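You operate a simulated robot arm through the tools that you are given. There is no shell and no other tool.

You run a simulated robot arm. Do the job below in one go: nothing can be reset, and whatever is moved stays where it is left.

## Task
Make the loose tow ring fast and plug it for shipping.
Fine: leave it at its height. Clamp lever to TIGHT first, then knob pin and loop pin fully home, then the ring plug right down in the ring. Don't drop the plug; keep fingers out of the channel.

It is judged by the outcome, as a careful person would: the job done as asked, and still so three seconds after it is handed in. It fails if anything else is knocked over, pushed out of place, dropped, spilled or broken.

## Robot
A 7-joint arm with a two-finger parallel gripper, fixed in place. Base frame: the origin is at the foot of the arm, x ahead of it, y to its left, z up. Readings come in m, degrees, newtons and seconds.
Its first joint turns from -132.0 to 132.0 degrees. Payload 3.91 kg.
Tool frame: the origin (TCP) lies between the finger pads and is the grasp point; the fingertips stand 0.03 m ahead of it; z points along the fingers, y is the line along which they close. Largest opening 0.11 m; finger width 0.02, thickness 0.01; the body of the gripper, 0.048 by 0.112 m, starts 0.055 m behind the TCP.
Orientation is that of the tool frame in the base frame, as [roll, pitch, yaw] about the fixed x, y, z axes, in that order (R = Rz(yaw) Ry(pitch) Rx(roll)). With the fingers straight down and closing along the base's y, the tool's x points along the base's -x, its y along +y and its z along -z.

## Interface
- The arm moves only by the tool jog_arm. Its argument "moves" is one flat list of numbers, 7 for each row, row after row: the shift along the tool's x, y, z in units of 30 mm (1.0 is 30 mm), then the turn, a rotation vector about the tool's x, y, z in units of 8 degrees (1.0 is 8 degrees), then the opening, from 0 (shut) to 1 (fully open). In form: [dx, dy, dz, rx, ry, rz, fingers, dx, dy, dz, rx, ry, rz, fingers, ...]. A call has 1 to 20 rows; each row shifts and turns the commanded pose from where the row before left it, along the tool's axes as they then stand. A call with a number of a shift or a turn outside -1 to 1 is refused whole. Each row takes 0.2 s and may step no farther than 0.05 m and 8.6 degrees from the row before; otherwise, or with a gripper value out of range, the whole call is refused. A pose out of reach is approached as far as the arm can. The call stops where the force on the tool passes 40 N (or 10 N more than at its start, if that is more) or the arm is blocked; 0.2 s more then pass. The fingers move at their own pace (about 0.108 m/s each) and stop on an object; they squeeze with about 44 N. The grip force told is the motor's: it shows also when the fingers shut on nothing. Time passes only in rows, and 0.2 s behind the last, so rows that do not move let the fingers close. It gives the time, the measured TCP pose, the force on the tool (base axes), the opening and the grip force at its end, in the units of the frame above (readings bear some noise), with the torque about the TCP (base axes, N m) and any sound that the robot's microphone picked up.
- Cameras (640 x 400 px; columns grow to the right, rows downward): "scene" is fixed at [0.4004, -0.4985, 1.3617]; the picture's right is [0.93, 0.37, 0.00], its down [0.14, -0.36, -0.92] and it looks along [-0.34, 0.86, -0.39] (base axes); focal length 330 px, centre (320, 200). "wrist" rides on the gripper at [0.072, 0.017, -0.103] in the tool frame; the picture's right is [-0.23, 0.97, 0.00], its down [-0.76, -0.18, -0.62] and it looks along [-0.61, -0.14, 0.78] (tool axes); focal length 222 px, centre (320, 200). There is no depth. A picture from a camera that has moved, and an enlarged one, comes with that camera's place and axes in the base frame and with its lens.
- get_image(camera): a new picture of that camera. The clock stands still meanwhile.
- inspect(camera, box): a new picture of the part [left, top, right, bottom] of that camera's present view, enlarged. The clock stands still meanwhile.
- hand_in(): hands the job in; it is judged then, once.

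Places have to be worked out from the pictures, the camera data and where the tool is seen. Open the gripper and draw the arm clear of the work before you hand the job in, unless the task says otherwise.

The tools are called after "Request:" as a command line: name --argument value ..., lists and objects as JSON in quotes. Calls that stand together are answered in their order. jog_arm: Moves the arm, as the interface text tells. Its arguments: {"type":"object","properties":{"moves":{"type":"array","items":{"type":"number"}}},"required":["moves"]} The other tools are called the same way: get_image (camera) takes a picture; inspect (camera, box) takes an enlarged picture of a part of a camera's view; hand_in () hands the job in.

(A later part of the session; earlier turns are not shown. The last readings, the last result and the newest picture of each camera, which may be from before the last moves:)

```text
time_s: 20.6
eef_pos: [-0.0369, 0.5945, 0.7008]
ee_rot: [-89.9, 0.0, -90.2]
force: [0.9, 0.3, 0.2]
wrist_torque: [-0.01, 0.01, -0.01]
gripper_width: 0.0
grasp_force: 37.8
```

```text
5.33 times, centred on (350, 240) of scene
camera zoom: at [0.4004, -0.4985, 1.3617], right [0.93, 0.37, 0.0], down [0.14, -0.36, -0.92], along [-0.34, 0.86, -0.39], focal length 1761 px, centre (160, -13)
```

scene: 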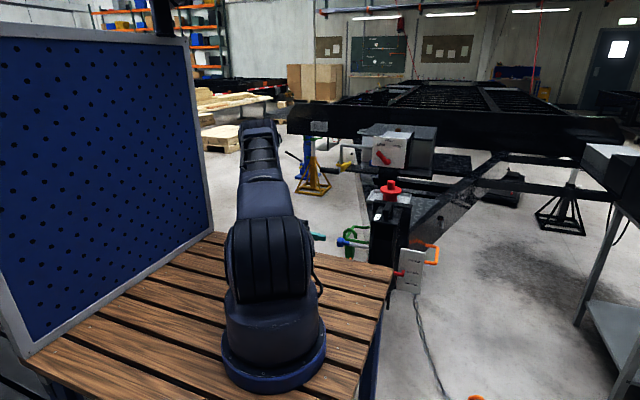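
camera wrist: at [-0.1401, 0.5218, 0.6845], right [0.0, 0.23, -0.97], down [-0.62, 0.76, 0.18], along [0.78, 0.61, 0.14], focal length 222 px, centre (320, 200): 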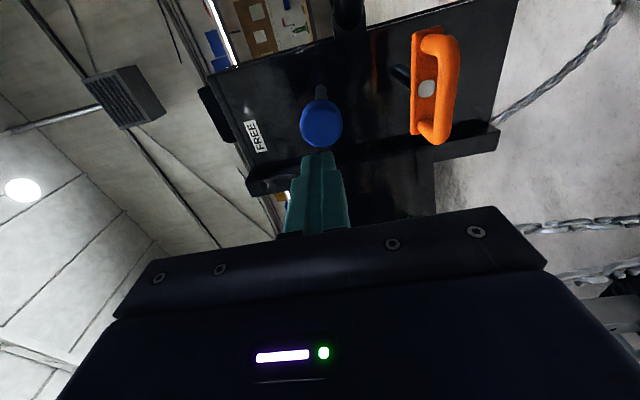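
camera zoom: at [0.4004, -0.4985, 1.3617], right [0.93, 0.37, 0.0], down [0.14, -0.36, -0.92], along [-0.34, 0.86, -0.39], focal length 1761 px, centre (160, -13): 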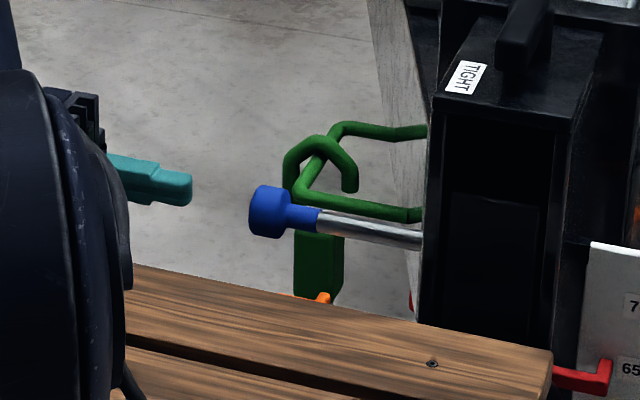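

The knob's end face is centred near (0.039, 0.587, 0.698), just ahead of the fingertips. I nudge 5 mm to -y and 2 mm down, then advance to contact and push in small steps.

Request:
jog_arm --moves '[0.17, 0.08, 0.3, 0, 0, 0, 0, 0, 0, 0.6, 0, 0, 0, 0, 0, 0, 0.4, 0, 0, 0, 0, 0, 0, 0.4, 0, 0, 0, 0, 0, 0, 0.4, 0, 0, 0, 0]'

Request:
inspect --camera "wrist" --box '[220, 10, 500, 230]'

Request:
inspect --camera "scene" --box '[290, 210, 410, 270]'

```text
time_s: 21.8
eef_pos: [0.0256, 0.5891, 0.7005]
ee_rot: [-90.1, 0.0, -90.1]
force: [-2.1, 0.2, -1.4]
wrist_torque: [-0.01, 0.02, 0.02]
gripper_width: 0.0001
grasp_force: 37.3
```

```text
1.82 times, centred on (360, 120) of wrist
camera zoom: at [-0.0786, 0.5166, 0.6823], right [0.0, 0.23, -0.97], down [-0.62, 0.76, 0.18], along [0.78, 0.61, 0.14], focal length 404 px, centre (247, 346)
```

zoom: 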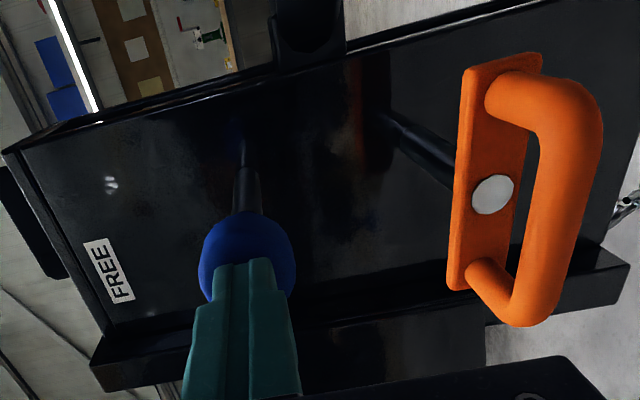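

```text
5.33 times, centred on (350, 240) of scene
camera zoom: at [0.4004, -0.4985, 1.3617], right [0.93, 0.37, 0.0], down [0.14, -0.36, -0.92], along [-0.34, 0.86, -0.39], focal length 1761 px, centre (160, -13)
```

zoom: 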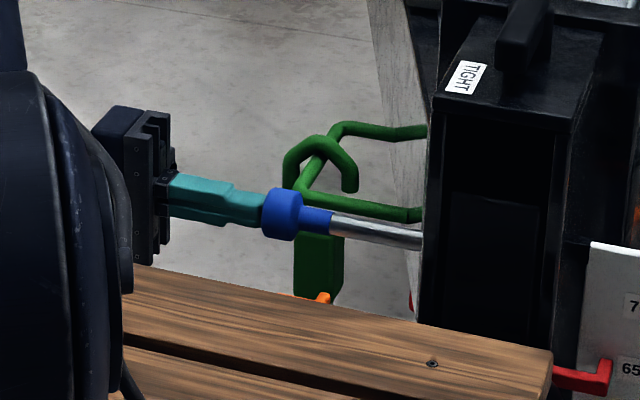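

The knob pin is sliding in with about 2 N and good central contact. I keep pushing until it seats.

Request:
jog_arm --moves '[0, 0, 0.4, 0, 0, 0, 0, 0, 0, 0.4, 0, 0, 0, 0, 0, 0, 0.4, 0, 0, 0, 0, 0, 0, 0.4, 0, 0, 0, 0, 0, 0, 0.3, 0, 0, 0, 0]'

Request:
inspect --camera "wrist" --box '[220, 10, 500, 230]'

Request:
inspect --camera "scene" --box '[290, 210, 410, 270]'

```text
time_s: 23.0
eef_pos: [0.0834, 0.5872, 0.6995]
ee_rot: [-89.9, -0.1, -90.1]
force: [-0.9, -0.9, -0.1]
wrist_torque: [-0.01, 0.01, -0.04]
gripper_width: 0.0
grasp_force: 38.1
```

```text
1.82 times, centred on (360, 120) of wrist
camera zoom: at [-0.0211, 0.5154, 0.6816], right [0.0, 0.23, -0.97], down [-0.62, 0.76, 0.18], along [0.78, 0.6, 0.14], focal length 404 px, centre (247, 346)
```

zoom: 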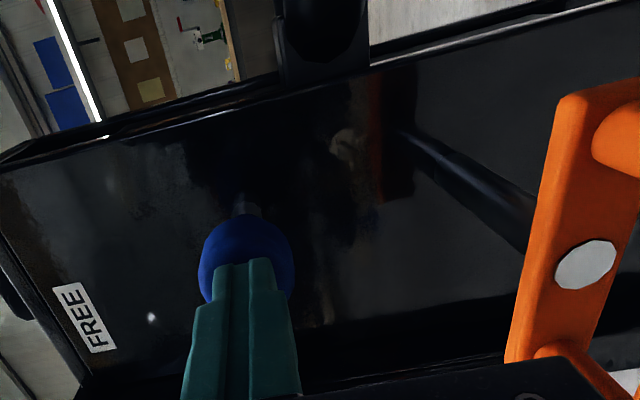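

```text
5.33 times, centred on (350, 240) of scene
camera zoom: at [0.4004, -0.4985, 1.3617], right [0.93, 0.37, 0.0], down [0.14, -0.36, -0.92], along [-0.34, 0.86, -0.39], focal length 1761 px, centre (160, -13)
```

zoom: 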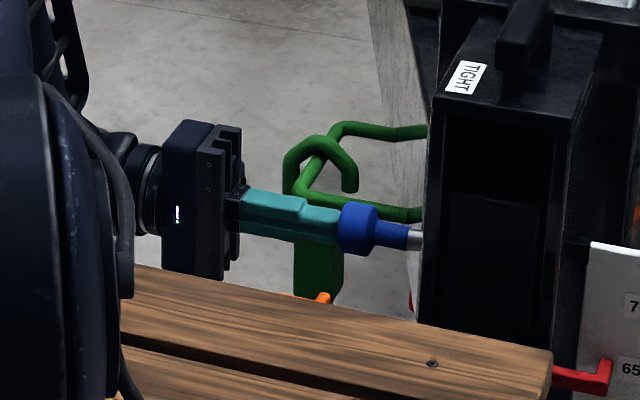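

About 15 mm of rod still shows. I continue with smaller steps until the force climbs at the seat.

Request:
jog_arm --moves '[0, 0, 0.25, 0, 0, 0, 0, 0, 0, 0.2, 0, 0, 0, 0, 0, 0, 0.15, 0, 0, 0, 0, 0, 0, 0.15, 0, 0, 0, 0, 0, 0, 0.15, 0, 0, 0, 0, 0, 0, 0.15, 0, 0, 0, 0, 0, 0, 0.15, 0, 0, 0, 0]'

Request:
inspect --camera "wrist" --box '[220, 10, 500, 230]'

Request:
inspect --camera "scene" --box '[290, 210, 410, 270]'

```text
time_s: 24.2
eef_pos: [0.1015, 0.5863, 0.7005]
ee_rot: [-90.2, -0.1, -89.9]
force: [-9.7, -0.8, 0.6]
wrist_torque: [-0.17, -0.08, 0.0]
gripper_width: 0.0
grasp_force: 37.7
stopped in row 5: the force on the tool passed its limit at 47 N (the readings are from after the stop); the commanded pose is now the measured one
```

```text
1.82 times, centred on (360, 120) of wrist
camera zoom: at [-0.0028, 0.5146, 0.6829], right [-0.01, 0.23, -0.97], down [-0.63, 0.76, 0.18], along [0.78, 0.61, 0.14], focal length 404 px, centre (247, 346)
```

zoom: 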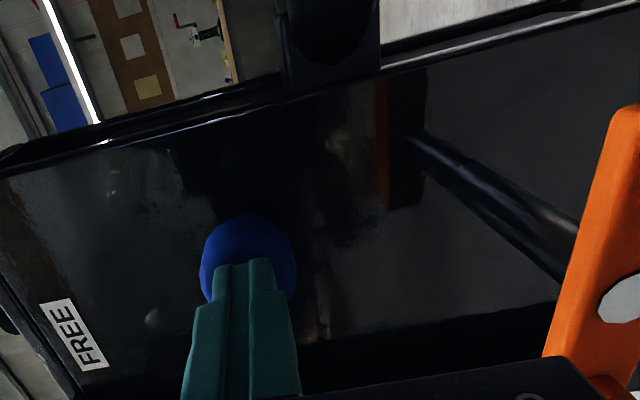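

```text
5.33 times, centred on (350, 240) of scene
camera zoom: at [0.4004, -0.4985, 1.3617], right [0.93, 0.37, 0.0], down [0.14, -0.36, -0.92], along [-0.34, 0.86, -0.39], focal length 1761 px, centre (160, -13)
```

zoom: 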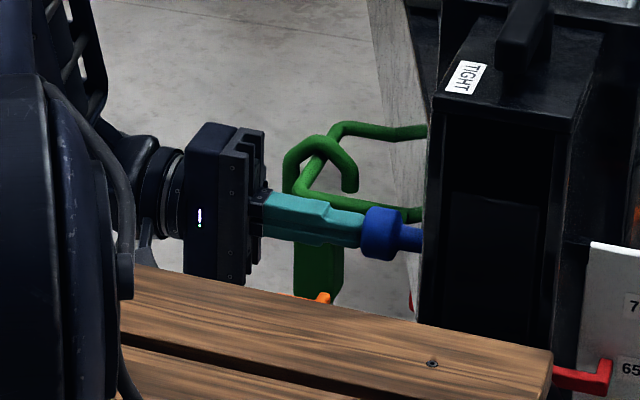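

The push stopped hard at 47 N with the neck against the face and no rod showing: the knob pin is home. I back off along -x and lower to the loop's height, z≈0.605.

Request:
jog_arm --moves '[0, 0, -0.8, 0, 0, 0, 0, 0, 0, -0.95, 0, 0, 0, 0, 0, 0, -0.95, 0, 0, 0, 0, 0, 0, -0.95, 0, 0, 0, 0, 0, 0, -0.95, 0, 0, 0, 0, -0.12, 0.8, 0, 0, 0, 0, 0, 0, 0.8, 0, 0, 0, 0, 0, 0, 0.8, 0, 0, 0, 0, 0, 0, 0.8, 0, 0, 0, 0, 0]'

Request:
get_image --camera "wrist"

Request:
inspect --camera "wrist" --box '[220, 10, 500, 230]'

Request:
inspect --camera "scene" --box '[290, 210, 410, 270]'

```text
time_s: 26.2
eef_pos: [-0.0362, 0.5898, 0.6018]
ee_rot: [-90.1, 0.0, -89.8]
force: [-0.7, 0.2, -0.3]
wrist_torque: [-0.02, 0.04, 0.02]
gripper_width: 0.0
grasp_force: 37.7
```

```text
taken
camera wrist: at [-0.1397, 0.5167, 0.5848], right [0.0, 0.23, -0.97], down [-0.62, 0.76, 0.18], along [0.78, 0.61, 0.14], focal length 222 px, centre (320, 200)
```

wrist: 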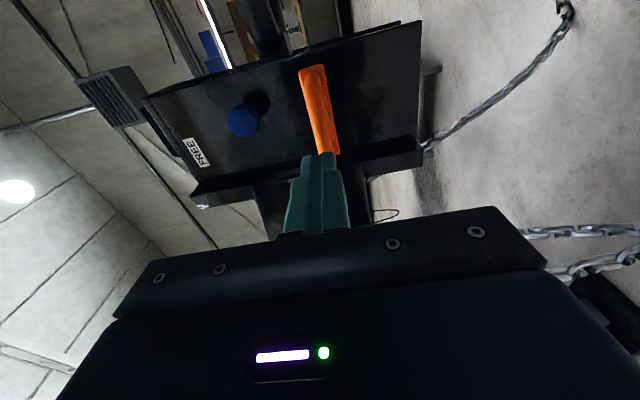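

```text
1.82 times, centred on (360, 120) of wrist
camera zoom: at [-0.1397, 0.5167, 0.5848], right [0.0, 0.23, -0.97], down [-0.62, 0.76, 0.18], along [0.78, 0.61, 0.14], focal length 404 px, centre (247, 346)
```

zoom: 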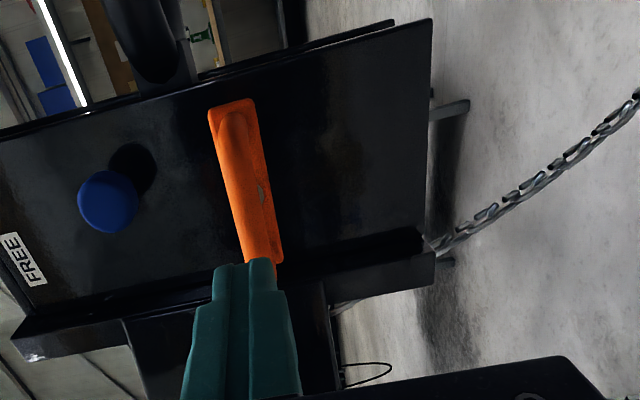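

```text
5.33 times, centred on (350, 240) of scene
camera zoom: at [0.4004, -0.4985, 1.3617], right [0.93, 0.37, 0.0], down [0.14, -0.36, -0.92], along [-0.34, 0.86, -0.39], focal length 1761 px, centre (160, -13)
```

zoom: 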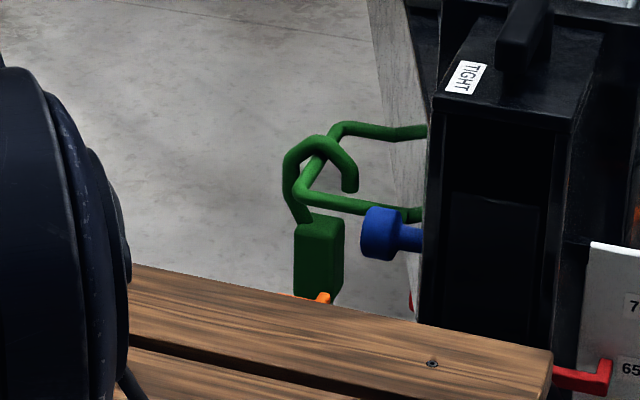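

The knob pin stays home. The loop's bar is at z≈0.597 and its rod axis at y≈0.59, so I lower 5 mm and push on the middle of the loop's outer bar.

Request:
jog_arm --moves '[0, 0.16, 0.3, 0, 0, 0, 0, 0, 0, 0.6, 0, 0, 0, 0, 0, 0, 0.4, 0, 0, 0, 0, 0, 0, 0.4, 0, 0, 0, 0, 0, 0, 0.4, 0, 0, 0, 0]'

Request:
get_image --camera "wrist"

Request:
inspect --camera "wrist" --box '[220, 10, 500, 230]'

```text
time_s: 27.4
eef_pos: [0.027, 0.5913, 0.5981]
ee_rot: [-90.2, -0.1, -89.8]
force: [-1.3, -0.2, -0.4]
wrist_torque: [-0.02, 0.03, -0.02]
gripper_width: 0.0003
grasp_force: 37.2
```

```text
taken
camera wrist: at [-0.077, 0.5179, 0.581], right [0.0, 0.23, -0.97], down [-0.62, 0.76, 0.18], along [0.78, 0.61, 0.14], focal length 222 px, centre (320, 200)
```

wrist: 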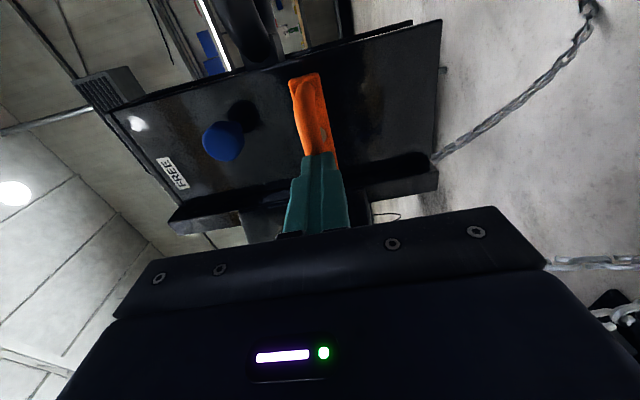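

```text
1.82 times, centred on (360, 120) of wrist
camera zoom: at [-0.077, 0.5179, 0.581], right [0.0, 0.23, -0.97], down [-0.62, 0.76, 0.18], along [0.78, 0.61, 0.14], focal length 404 px, centre (247, 346)
```

zoom: 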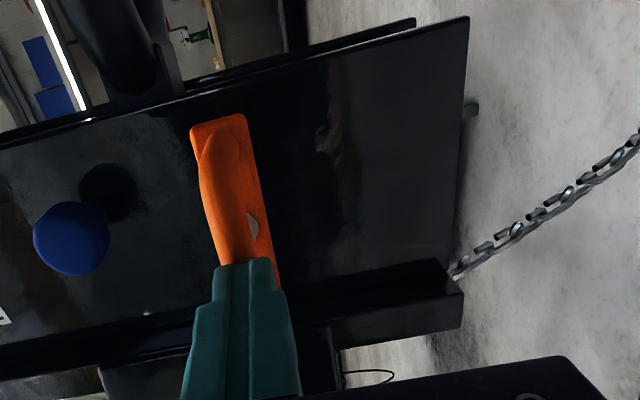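

Contact is on the middle of the loop's bar with little force. I go on pushing in steps.

Request:
jog_arm --moves '[0, 0, 0.4, 0, 0, 0, 0, 0, 0, 0.4, 0, 0, 0, 0, 0, 0, 0.4, 0, 0, 0, 0, 0, 0, 0.4, 0, 0, 0, 0]'

Request:
inspect --camera "wrist" --box '[220, 10, 500, 230]'

```text
time_s: 28.4
eef_pos: [0.0761, 0.5895, 0.5975]
ee_rot: [-90.2, 0.1, -89.9]
force: [-0.9, 0.3, -0.1]
wrist_torque: [0.0, 0.0, -0.02]
gripper_width: 0.0
grasp_force: 37.2
```

```text
1.82 times, centred on (360, 120) of wrist
camera zoom: at [-0.029, 0.5174, 0.581], right [0.0, 0.23, -0.97], down [-0.62, 0.76, 0.18], along [0.78, 0.61, 0.14], focal length 404 px, centre (247, 346)
```

zoom: 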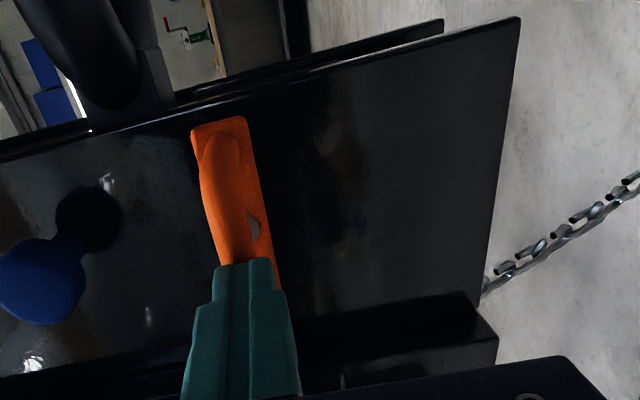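

The loop pin keeps sliding in freely. I push the remaining distance in finer steps until it seats.

Request:
jog_arm --moves '[0, 0, 0.3, 0, 0, 0, 0, 0, 0, 0.25, 0, 0, 0, 0, 0, 0, 0.15, 0, 0, 0, 0, 0, 0, 0.15, 0, 0, 0, 0, 0, 0, 0.15, 0, 0, 0, 0, 0, 0, 0.15, 0, 0, 0, 0, 0, 0, 0.15, 0, 0, 0, 0, 0, 0, 0.15, 0, 0, 0, 0]'

Request:
inspect --camera "wrist" --box '[220, 10, 500, 230]'

Request:
inspect --camera "scene" --box '[330, 200, 450, 290]'

```text
time_s: 29.4
eef_pos: [0.0951, 0.5903, 0.5995]
ee_rot: [-90.5, 0.0, -89.6]
force: [-7.6, -0.4, 1.6]
wrist_torque: [-0.06, -0.1, -0.08]
gripper_width: 0.0004
grasp_force: 37.9
stopped in row 5: the force on the tool passed its limit at 48 N (the readings are from after the stop); the commanded pose is now the measured one
```

```text
1.82 times, centred on (360, 120) of wrist
camera zoom: at [-0.0089, 0.5165, 0.5816], right [-0.01, 0.23, -0.97], down [-0.63, 0.76, 0.18], along [0.78, 0.61, 0.14], focal length 404 px, centre (247, 346)
```

zoom: 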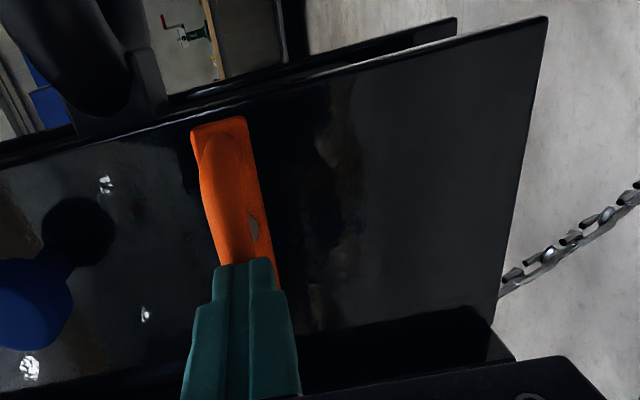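

```text
4.44 times, centred on (390, 245) of scene
camera zoom: at [0.4004, -0.4985, 1.3617], right [0.93, 0.37, 0.0], down [0.14, -0.36, -0.92], along [-0.34, 0.86, -0.39], focal length 1468 px, centre (9, 0)
```

zoom: 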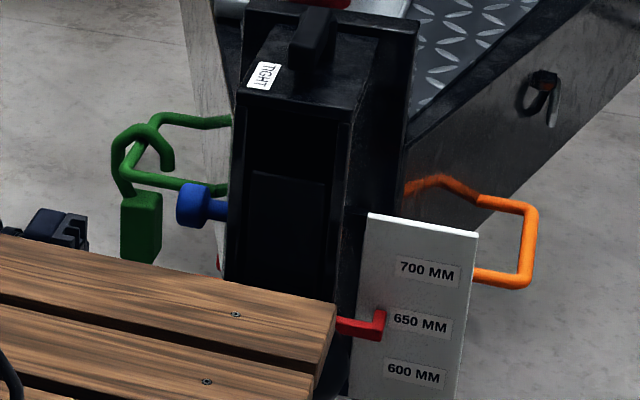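

The push stopped hard at 48 N with the tip at x≈0.125. I back off and check whether the loop pin's crossbar is flush with the face.

Request:
jog_arm --moves '[0, 0, -0.8, 0, 0, 0, 0, 0, 0, -0.95, 0, 0, 0, 0, 0, 0, -0.95, 0, 0, 0, 0]'

Request:
get_image --camera "wrist"

Request:
inspect --camera "wrist" --box '[180, 20, 400, 180]'

```text
time_s: 30.2
eef_pos: [0.0131, 0.5874, 0.6002]
ee_rot: [-90.3, 0.1, -89.6]
force: [-0.4, 1.1, 0.2]
wrist_torque: [0.01, -0.03, 0.02]
gripper_width: 0.0
grasp_force: 37.3
```

```text
taken
camera wrist: at [-0.0913, 0.5146, 0.5826], right [-0.01, 0.23, -0.97], down [-0.63, 0.76, 0.18], along [0.78, 0.61, 0.14], focal length 222 px, centre (320, 200)
```

wrist: 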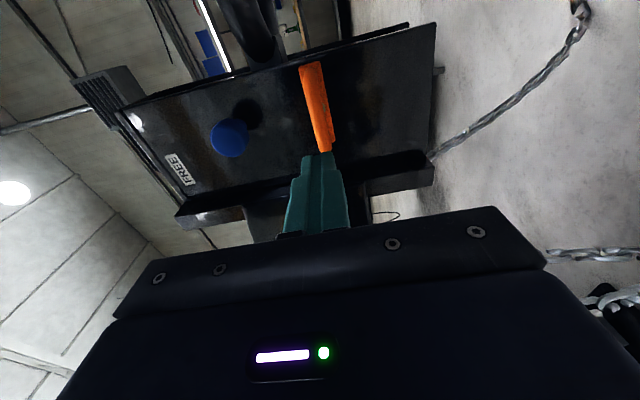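

```text
2.50 times, centred on (290, 100) of wrist
camera zoom: at [-0.0913, 0.5146, 0.5826], right [-0.01, 0.23, -0.97], down [-0.63, 0.76, 0.18], along [0.78, 0.61, 0.14], focal length 555 px, centre (395, 450)
```

zoom: 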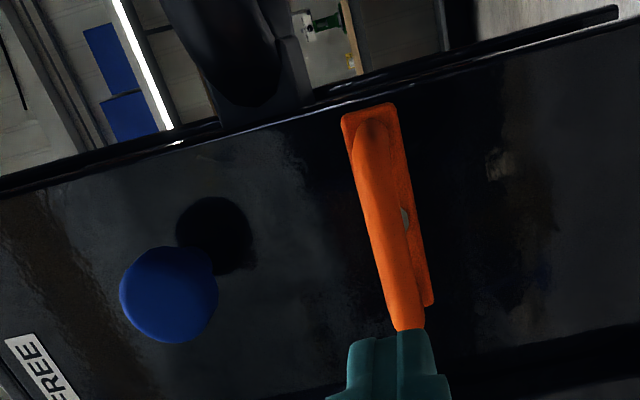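

The view is too head-on to judge the gap. I rise along -x side and tilt back part way, to look at the pins from above.

Request:
jog_arm --moves '[0, 0, -0.6, 0, 0, 0, 0, 0, -0.95, 0, 0, 0, 0, 0, 0, -0.95, 0, 0, 0, 0, 0, 0, -0.95, 0, 0, 0, 0, 0, 0, -0.95, 0, 0, 0, 0, 0, 0, -0.95, 0, 0, 0, 0, 0, 0, -0.95, 0, 0, 0, 0, 0, 0, -0.95, 0, 0, 0, 0, 0, 0, -0.95, 0, 0, 0, 0, 0, 0, -0.95, 0, 0, 0, 0, 0, 0, -0.95, 0, 0, 0, 0, 0, 0, -0.95, 0, 0, 0, 0, 0]'

Request:
jog_arm --moves '[0, 0, 0, -1, 0, 0, 0, 0, 0, 0, -1, 0, 0, 0, 0, 0, 0, -1, 0, 0, 0, 0, 0, 0, -1, 0, 0, 0, 0, 0, 0, -1, 0, 0, 0]'

Request:
get_image --camera "wrist"

Request:
inspect --camera "wrist" --box '[300, 0, 500, 125]'

```text
time_s: 32.9
eef_pos: [-0.0002, 0.5887, 0.9125]
ee_rot: [-90.3, 0.0, -89.6]
force: [-0.8, 0.1, 0.1]
wrist_torque: [-0.01, 0.0, -0.02]
gripper_width: 0.0
grasp_force: 38.0
```

```text
time_s: 34.0
eef_pos: [-0.0011, 0.5892, 0.9131]
ee_rot: [-130.6, 0.1, -89.6]
force: [-0.7, -0.6, -0.4]
wrist_torque: [0.0, -0.05, -0.02]
gripper_width: 0.0
grasp_force: 37.6
```

```text
taken
camera wrist: at [-0.091, 0.5164, 0.9665], right [-0.63, 0.22, -0.74], down [-0.36, 0.76, 0.54], along [0.68, 0.61, -0.4], focal length 222 px, centre (320, 200)
```

wrist: 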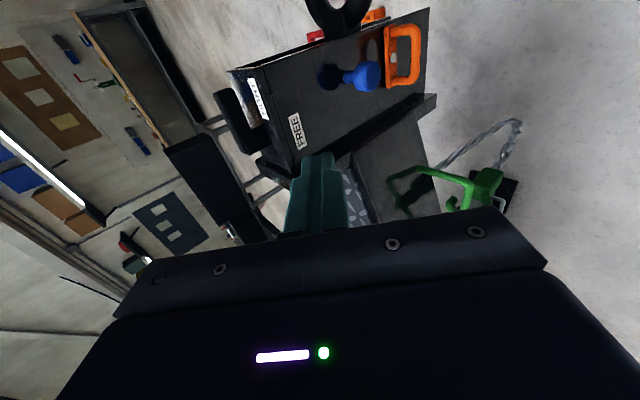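

```text
3.20 times, centred on (400, 62) of wrist
camera zoom: at [-0.091, 0.5164, 0.9665], right [-0.63, 0.22, -0.74], down [-0.36, 0.76, 0.54], along [0.68, 0.61, -0.4], focal length 711 px, centre (64, 640)
```

zoom: 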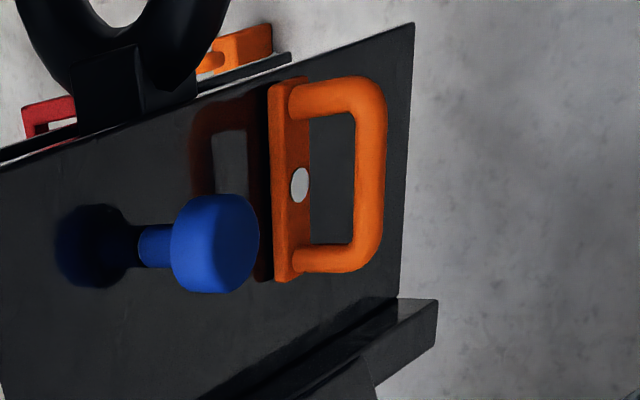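

The reflections in the glossy face meet the neck and the crossbar with no rod between. I enlarge further to be sure.

Request:
inspect --camera "wrist" --box '[340, 20, 420, 95]'

```text
5.33 times, centred on (380, 58) of wrist
camera zoom: at [-0.091, 0.5164, 0.9665], right [-0.63, 0.22, -0.74], down [-0.36, 0.76, 0.54], along [0.68, 0.61, -0.4], focal length 1185 px, centre (0, 960)
```

zoom: 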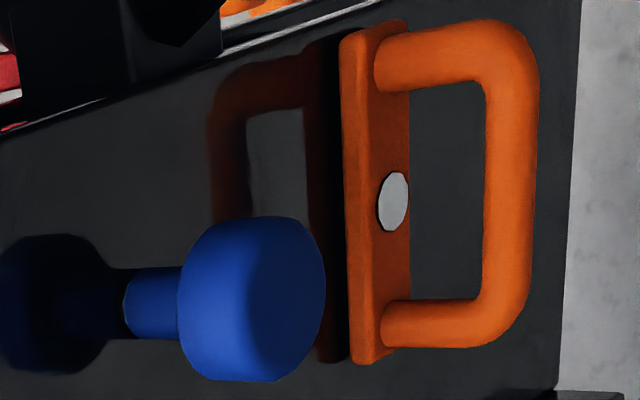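

Both pins look flush with the face. I bring the tool back to vertical before heading for the plug.

Request:
jog_arm --moves '[0, 0, 0, -1, 0, 0, 0, 0, 0, 0, -1, 0, 0, 0, 0, 0, 0, -1, 0, 0, 0, 0, 0, 0, -1, 0, 0, 0, 0, 0, 0, -1, 0, 0, 0, 0, 0, 0, -1, 0, 0, 0, 0, 0, 0, -0.18, 0, 0, 0, 0, 0, -0.9, 0, 0, 0, 0.5, 0, 0, -0.9, 0, 0, 0, 0.5, 0, 0, -0.9, 0, 0, 0, 0.5, 0, 0, -0.9, 0, 0, 0, 0.5]'

Request:
get_image --camera "wrist"

Request:
inspect --camera "wrist" --box '[40, 40, 340, 230]'

```text
time_s: 36.5
eef_pos: [0.0007, 0.5888, 1.0197]
ee_rot: [-179.9, -0.1, -89.6]
force: [0.0, 0.4, -0.1]
wrist_torque: [-0.03, 0.0, -0.02]
gripper_width: 0.0549
grasp_force: 0.0
```

```text
taken
camera wrist: at [-0.0173, 0.5164, 1.1223], right [-0.98, 0.22, 0.0], down [0.17, 0.76, 0.62], along [0.14, 0.61, -0.78], focal length 222 px, centre (320, 200)
```

wrist: 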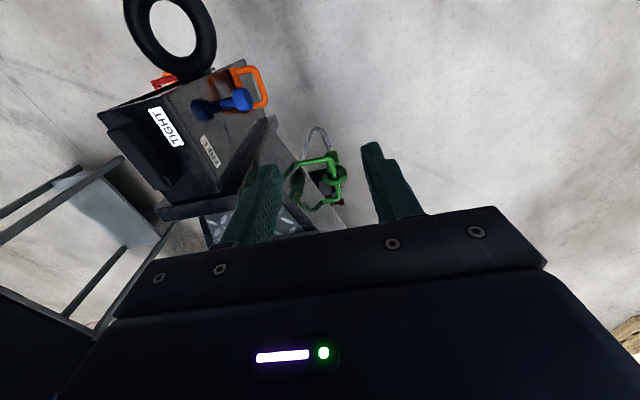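

```text
2.11 times, centred on (190, 135) of wrist
camera zoom: at [-0.0173, 0.5164, 1.1223], right [-0.98, 0.22, 0.0], down [0.17, 0.76, 0.62], along [0.14, 0.61, -0.78], focal length 468 px, centre (594, 337)
```

zoom: 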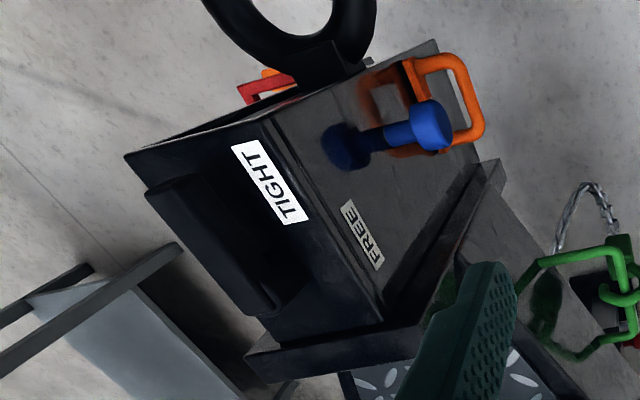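

Both pins are home: the neck and the crossbar each meet their mirror image. I now move above the channel toward the tray with the plug, keeping z≈1.05, and look ahead.

Request:
jog_arm --moves '[-0.5, -0.84, -0.14, 0, 0, 0, 0.6, -0.5, -0.84, -0.14, 0, 0, 0, 0.6, -0.5, -0.84, -0.14, 0, 0, 0, 0.6, -0.5, -0.84, -0.14, 0, 0, 0, 0.6, -0.5, -0.84, -0.14, 0, 0, 0, 0.6, -0.5, -0.84, -0.14, 0, 0, 0, 0.6, -0.5, -0.84, -0.14, 0, 0, 0, 0.6]'

Request:
get_image --camera "wrist"

Request:
get_image --camera "scene"

```text
time_s: 38.0
eef_pos: [0.1743, 0.6954, 1.049]
ee_rot: [-179.9, -0.1, -89.5]
force: [-0.5, -0.7, -0.6]
wrist_torque: [0.03, -0.04, 0.01]
gripper_width: 0.066
grasp_force: 0.0
```

```text
taken
camera wrist: at [0.1565, 0.6225, 1.1514], right [-0.98, 0.22, 0.0], down [0.17, 0.76, 0.62], along [0.14, 0.61, -0.78], focal length 222 px, centre (320, 200)
```

wrist: 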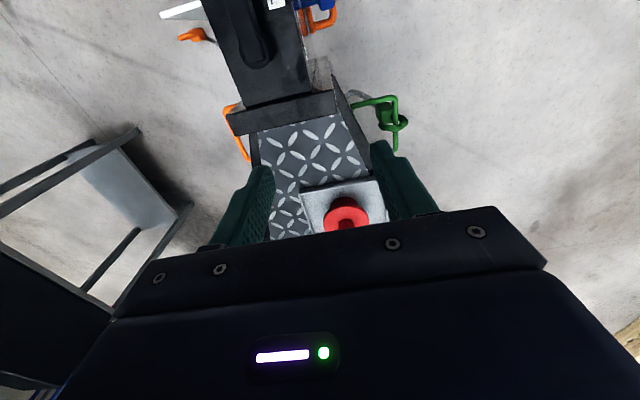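

```text
taken
```

scene: 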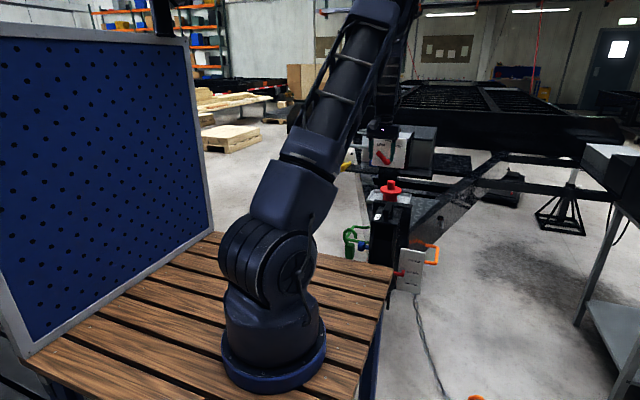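

The plug is just hidden behind the hand. I move 0.13 m farther in +y at the same height, which also tests the reach.

Request:
jog_arm --moves '[-0.9, 0, 0, 0, 0, 0, 0.6, -0.9, 0, 0, 0, 0, 0, 0.6, -0.9, 0, 0, 0, 0, 0, 0.6, -0.9, 0, 0, 0, 0, 0, 0.6, -0.9, 0, 0, 0, 0, 0, 0.6]'

Request:
get_image --camera "wrist"

Request:
get_image --camera "scene"

```text
time_s: 39.2
eef_pos: [0.1743, 0.831, 1.0528]
ee_rot: [-179.9, -0.1, -89.6]
force: [0.0, -1.1, 0.6]
wrist_torque: [0.01, 0.01, -0.01]
gripper_width: 0.066
grasp_force: 0.1
```

```text
taken
camera wrist: at [0.1564, 0.7588, 1.1552], right [-0.98, 0.22, 0.0], down [0.17, 0.76, 0.62], along [0.14, 0.61, -0.78], focal length 222 px, centre (320, 200)
```

wrist: 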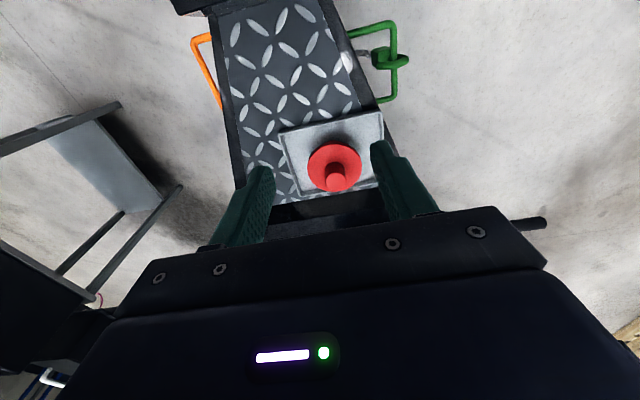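

```text
taken
```

scene: 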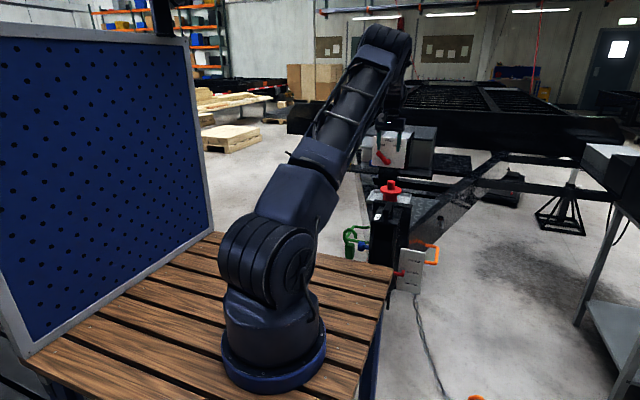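

The plug's knob top is at about (0.175, 0.969, 0.84). I enlarge both views for its dimensions and its surroundings.

Request:
inspect --camera "wrist" --box '[250, 90, 410, 220]'

Request:
inspect --camera "scene" --box '[360, 165, 430, 215]'

Request:
inspect --camera "scene" --box '[330, 100, 450, 190]'

```text
3.08 times, centred on (330, 155) of wrist
camera zoom: at [0.1564, 0.7588, 1.1552], right [-0.98, 0.22, 0.0], down [0.17, 0.76, 0.62], along [0.14, 0.61, -0.78], focal length 684 px, centre (289, 338)
```

zoom: 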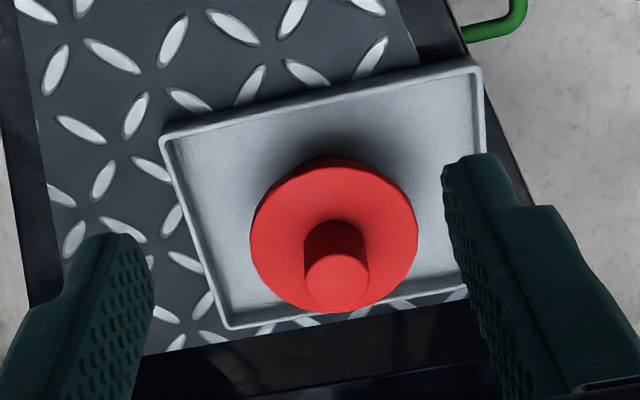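

```text
8.00 times, centred on (395, 190) of scene
camera zoom: at [0.4004, -0.4985, 1.3617], right [0.93, 0.37, 0.0], down [0.14, -0.36, -0.92], along [-0.34, 0.86, -0.39], focal length 2642 px, centre (-280, 280)
```

zoom: 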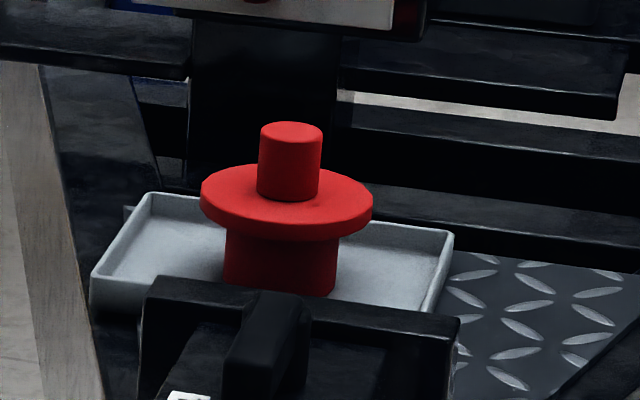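

```text
4.44 times, centred on (390, 145) of scene
camera zoom: at [0.4004, -0.4985, 1.3617], right [0.93, 0.37, 0.0], down [0.14, -0.36, -0.92], along [-0.34, 0.86, -0.39], focal length 1468 px, centre (9, 444)
```

zoom: 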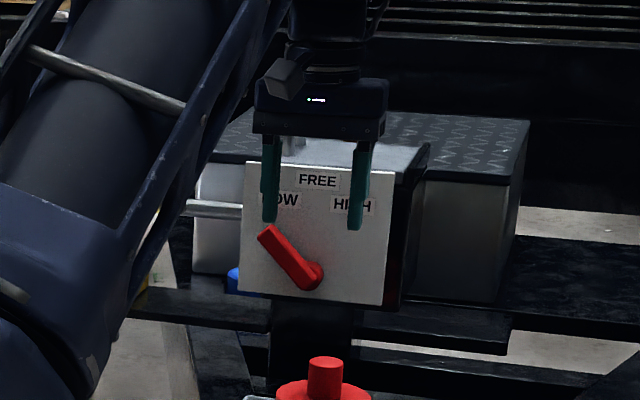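

Plug axis is at about (0.177, 0.966): knob Ø≈37 mm from z≈0.805 to 0.843, flange Ø≈100 mm, body Ø≈65 mm resting on the tray at z≈0.755. It lies beyond vertical reach, so I tilt the tool outward about 32° here, which also lets me see what stands behind the tray.

Request:
jog_arm --moves '[0, 0, 0, 0, -1, 0, 0.6, 0, 0, 0, 0, -1, 0, 0.6, 0, 0, 0, 0, -1, 0, 0.6, 0, 0, 0, 0, -1, 0, 0.6]'

Request:
get_image --camera "wrist"

Request:
get_image --camera "scene"

```text
time_s: 40.2
eef_pos: [0.1732, 0.8313, 1.0496]
ee_rot: [-179.9, 32.1, -89.5]
force: [-0.3, 1.2, -0.5]
wrist_torque: [-0.02, 0.02, 0.0]
gripper_width: 0.0659
grasp_force: 0.0
```

```text
taken
camera wrist: at [0.1567, 0.7151, 1.0983], right [-0.98, 0.19, 0.12], down [0.17, 0.32, 0.93], along [0.14, 0.93, -0.34], focal length 222 px, centre (320, 200)
```

wrist: 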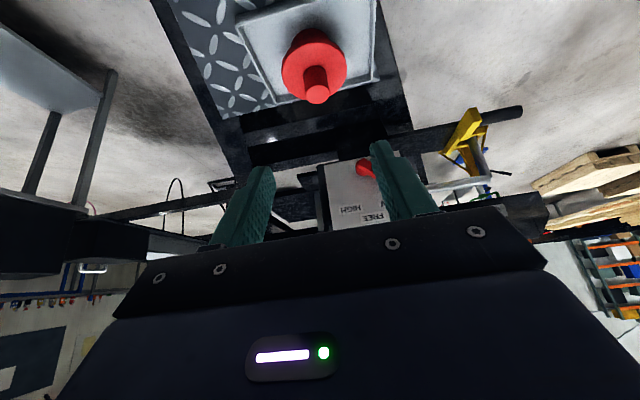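

```text
taken
```

scene: 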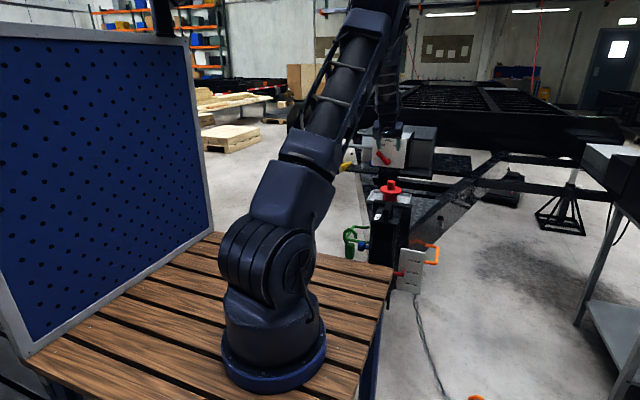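

The panel with the red handle stands at y≈1.18, about 0.2 m beyond the plug, so there is room. I approach a point just before and above the plug with this tilt, fingers open 66 mm.

Request:
jog_arm --moves '[-0.09, -0.02, 0.84, 0, 0, 0, 0.6, -0.09, -0.02, 0.84, 0, 0, 0, 0.6, -0.09, -0.02, 0.84, 0, 0, 0, 0.6, -0.09, -0.02, 0.84, 0, 0, 0, 0.6, -0.09, -0.02, 0.84, 0, 0, 0, 0.6, -0.09, -0.02, 0.84, 0, 0, 0, 0.6]'

Request:
get_image --camera "wrist"

Request:
inspect --camera "scene" --box '[350, 140, 430, 210]'

```text
time_s: 41.6
eef_pos: [0.1799, 0.9234, 0.9333]
ee_rot: [-179.8, 32.0, -89.5]
force: [-0.1, 0.6, 1.2]
wrist_torque: [-0.04, -0.02, -0.01]
gripper_width: 0.066
grasp_force: 0.0
```

```text
taken
camera wrist: at [0.1631, 0.8078, 0.9825], right [-0.98, 0.19, 0.12], down [0.17, 0.32, 0.93], along [0.14, 0.93, -0.34], focal length 222 px, centre (320, 200)
```

wrist: 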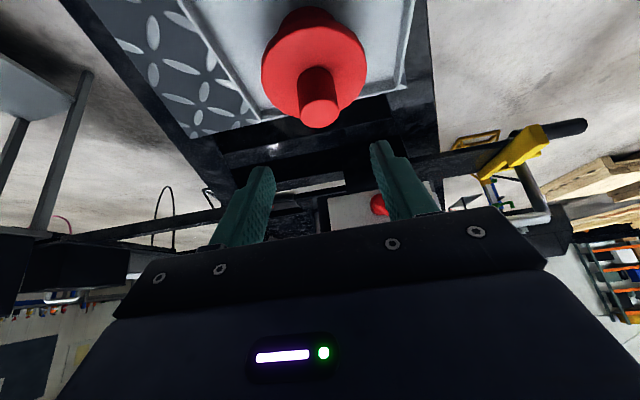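

```text
5.71 times, centred on (390, 175) of scene
camera zoom: at [0.4004, -0.4985, 1.3617], right [0.93, 0.37, 0.0], down [0.14, -0.36, -0.92], along [-0.34, 0.86, -0.39], focal length 1887 px, centre (-80, 343)
```

zoom: 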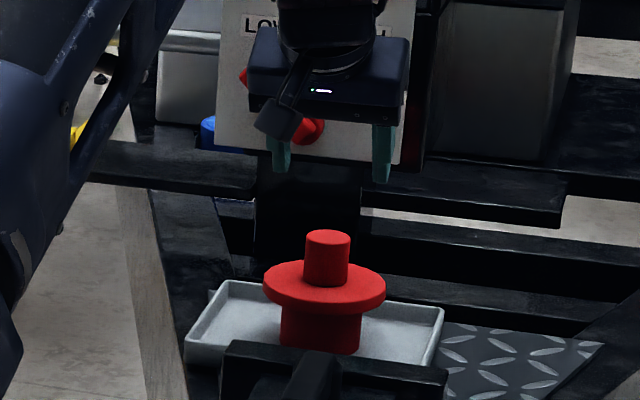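

The knob top is at (0.178, 0.966, 0.843) by this view, and the fingers are lined up in x. I go down most of the way and check.

Request:
jog_arm --moves '[0.14, 0.02, 0.8, 0, 0, 0, 0.6, 0.14, 0.02, 0.8, 0, 0, 0, 0.6, 0.14, 0.02, 0.8, 0, 0, 0, 0.6]'

Request:
get_image --camera "wrist"

Request:
inspect --camera "scene" --box '[360, 150, 420, 200]'

```text
time_s: 42.5
eef_pos: [0.1771, 0.9515, 0.8629]
ee_rot: [-179.8, 32.0, -89.5]
force: [-0.8, 0.1, 0.9]
wrist_torque: [-0.02, -0.03, 0.01]
gripper_width: 0.066
grasp_force: 0.0
```

```text
taken
camera wrist: at [0.1602, 0.8343, 0.9119], right [-0.98, 0.19, 0.12], down [0.17, 0.32, 0.93], along [0.14, 0.93, -0.34], focal length 222 px, centre (320, 200)
```

wrist: 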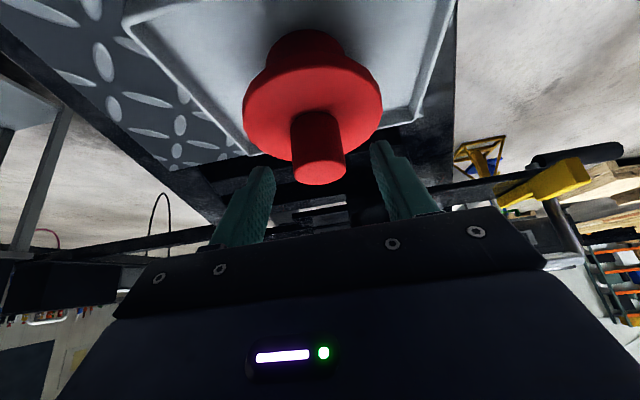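

```text
8.00 times, centred on (390, 175) of scene
camera zoom: at [0.4004, -0.4985, 1.3617], right [0.93, 0.37, 0.0], down [0.14, -0.36, -0.92], along [-0.34, 0.86, -0.39], focal length 2642 px, centre (-240, 400)
```

zoom: 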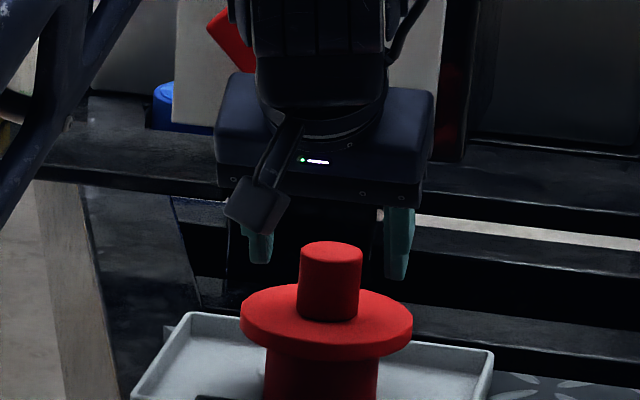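

The knob is centred between the fingers. I make the last 22 mm and check the flange clearance before closing.

Request:
jog_arm --moves '[0.04, -0.02, 0.36, 0, 0, 0, 0.6, 0.04, -0.02, 0.36, 0, 0, 0, 0.6]'

Request:
get_image --camera "wrist"

Request:
inspect --camera "scene" --box '[360, 150, 420, 200]'

```text
time_s: 43.0
eef_pos: [0.1761, 0.9592, 0.8423]
ee_rot: [-179.8, 32.1, -89.5]
force: [0.0, 0.9, 0.2]
wrist_torque: [-0.02, 0.01, -0.01]
gripper_width: 0.0659
grasp_force: 0.1
```

```text
taken
camera wrist: at [0.1604, 0.8437, 0.8915], right [-0.98, 0.19, 0.12], down [0.17, 0.32, 0.93], along [0.14, 0.93, -0.34], focal length 222 px, centre (320, 200)
```

wrist: 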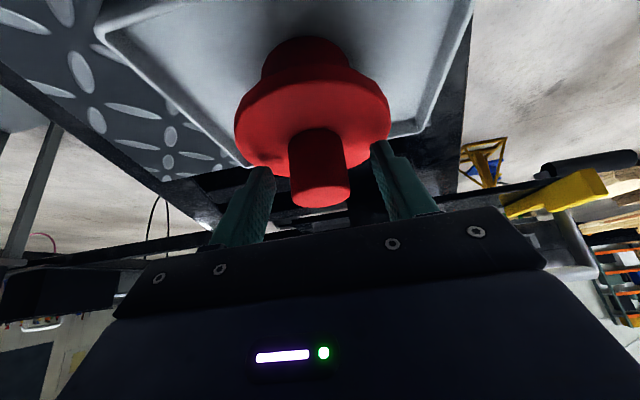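

```text
8.00 times, centred on (390, 175) of scene
camera zoom: at [0.4004, -0.4985, 1.3617], right [0.93, 0.37, 0.0], down [0.14, -0.36, -0.92], along [-0.34, 0.86, -0.39], focal length 2642 px, centre (-240, 400)
```

zoom: 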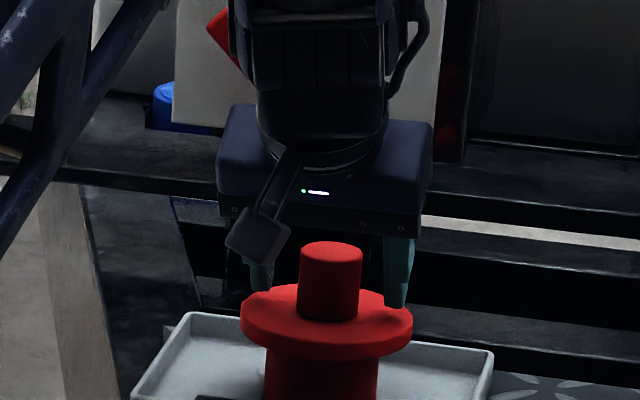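

The fingers flank the knob just above the flange without contact. I close on it.

Request:
jog_arm --moves '[0, 0, 0, 0, 0, 0, 0.45, 0, 0, 0, 0, 0, 0, 0.3, 0, 0, 0, 0, 0, 0, 0, 0, 0, 0, 0, 0, 0, 0, 0, 0, 0, 0, 0, 0, 0]'

Request:
get_image --camera "wrist"

Request:
inspect --camera "scene" --box '[360, 150, 420, 200]'

```text
time_s: 44.2
eef_pos: [0.1767, 0.9595, 0.8437]
ee_rot: [-179.8, 32.0, -89.6]
force: [-0.2, 1.0, 0.2]
wrist_torque: [0.04, 0.04, -0.04]
gripper_width: 0.0352
grasp_force: 43.8
```

```text
taken
camera wrist: at [0.1605, 0.8436, 0.8914], right [-0.98, 0.19, 0.12], down [0.17, 0.32, 0.93], along [0.14, 0.93, -0.34], focal length 222 px, centre (320, 200)
```

wrist: 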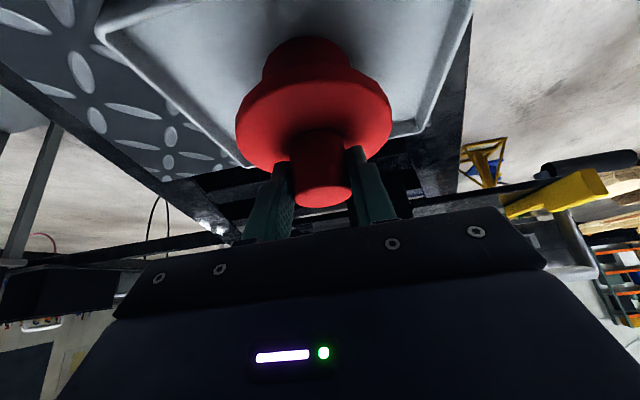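

```text
8.00 times, centred on (390, 175) of scene
camera zoom: at [0.4004, -0.4985, 1.3617], right [0.93, 0.37, 0.0], down [0.14, -0.36, -0.92], along [-0.34, 0.86, -0.39], focal length 2642 px, centre (-240, 400)
```

zoom: 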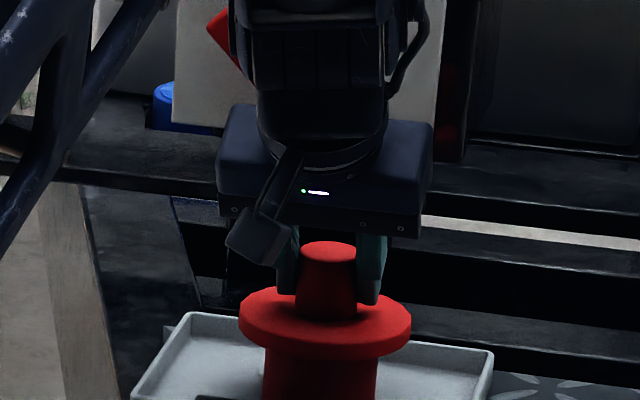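

The grip holds the knob at 35 mm with 44 N. I lift straight up slowly by about 40 mm and check the hold.

Request:
jog_arm --moves '[-0.106, 0, -0.17, 0, 0, 0, 0, -0.159, 0, -0.254, 0, 0, 0, 0, -0.212, 0, -0.339, 0, 0, 0, 0, -0.212, 0, -0.339, 0, 0, 0, 0]'

Request:
get_image --camera "wrist"

Request:
inspect --camera "scene" --box '[350, 140, 430, 210]'

```text
time_s: 45.2
eef_pos: [0.1762, 0.9599, 0.8821]
ee_rot: [-179.9, 31.9, -89.5]
force: [0.4, -0.9, -3.8]
wrist_torque: [0.0, 0.03, -0.02]
gripper_width: 0.0349
grasp_force: 43.7
```

```text
taken
camera wrist: at [0.1592, 0.844, 0.9306], right [-0.98, 0.19, 0.12], down [0.17, 0.32, 0.93], along [0.14, 0.93, -0.34], focal length 222 px, centre (320, 200)
```

wrist: 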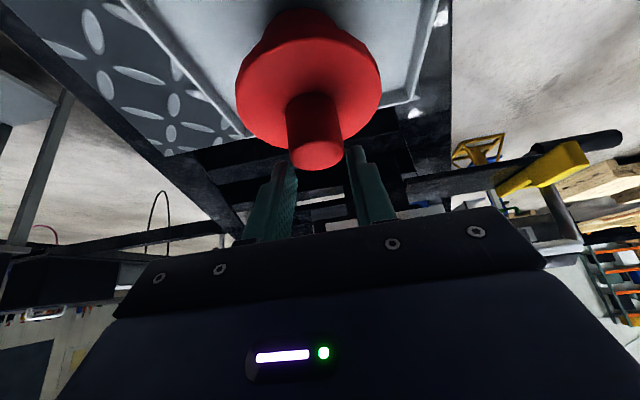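

```text
5.71 times, centred on (390, 175) of scene
camera zoom: at [0.4004, -0.4985, 1.3617], right [0.93, 0.37, 0.0], down [0.14, -0.36, -0.92], along [-0.34, 0.86, -0.39], focal length 1887 px, centre (-80, 343)
```

zoom: 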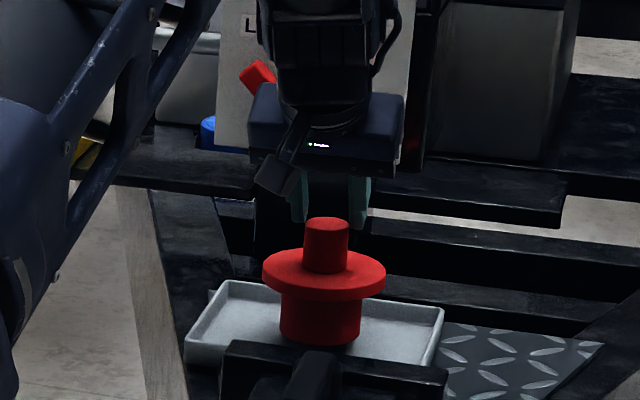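

The plug has slipped: the knob's top is now right at the fingertips, with the plug only about 10 mm off the tray. I set it straight back down at once, keeping the grip.

Request:
jog_arm --moves '[0.318, 0, 0.509, 0, 0, 0, 0, 0.345, 0, 0.55, 0, 0, 0, 0]'

Request:
get_image --camera "wrist"

Request:
inspect --camera "scene" --box '[350, 140, 430, 210]'

```text
time_s: 45.8
eef_pos: [0.1762, 0.9619, 0.8638]
ee_rot: [-179.9, 32.9, -89.7]
force: [0.0, -1.7, 4.6]
wrist_torque: [0.01, 0.06, 0.05]
gripper_width: 0.0353
grasp_force: 43.9
stopped in row 2: the force on the tool passed its limit at 58 N (the readings are from after the stop); the commanded pose is now the measured one
```

```text
taken
camera wrist: at [0.1593, 0.846, 0.9111], right [-0.98, 0.18, 0.12], down [0.17, 0.31, 0.94], along [0.14, 0.93, -0.33], focal length 222 px, centre (320, 200)
```

wrist: 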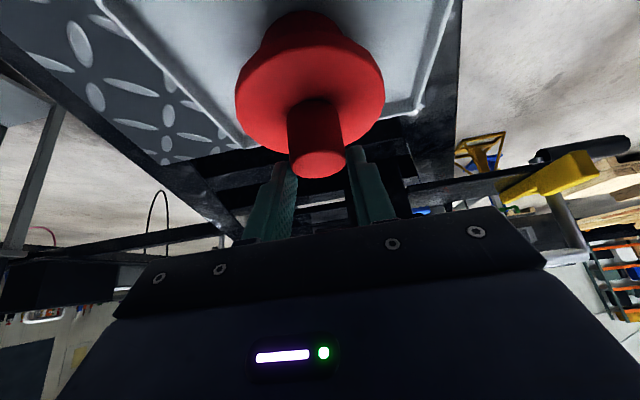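

```text
5.71 times, centred on (390, 175) of scene
camera zoom: at [0.4004, -0.4985, 1.3617], right [0.93, 0.37, 0.0], down [0.14, -0.36, -0.92], along [-0.34, 0.86, -0.39], focal length 1887 px, centre (-80, 343)
```

zoom: 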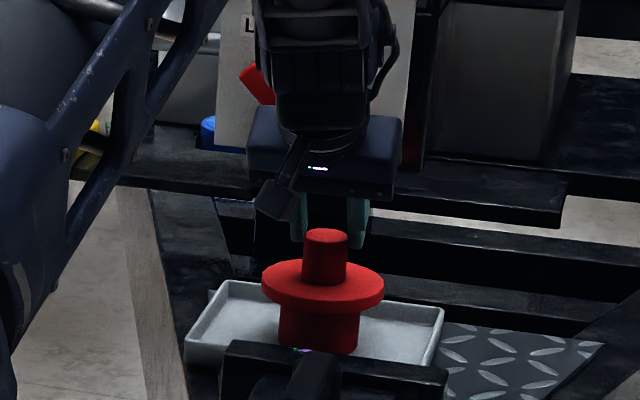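

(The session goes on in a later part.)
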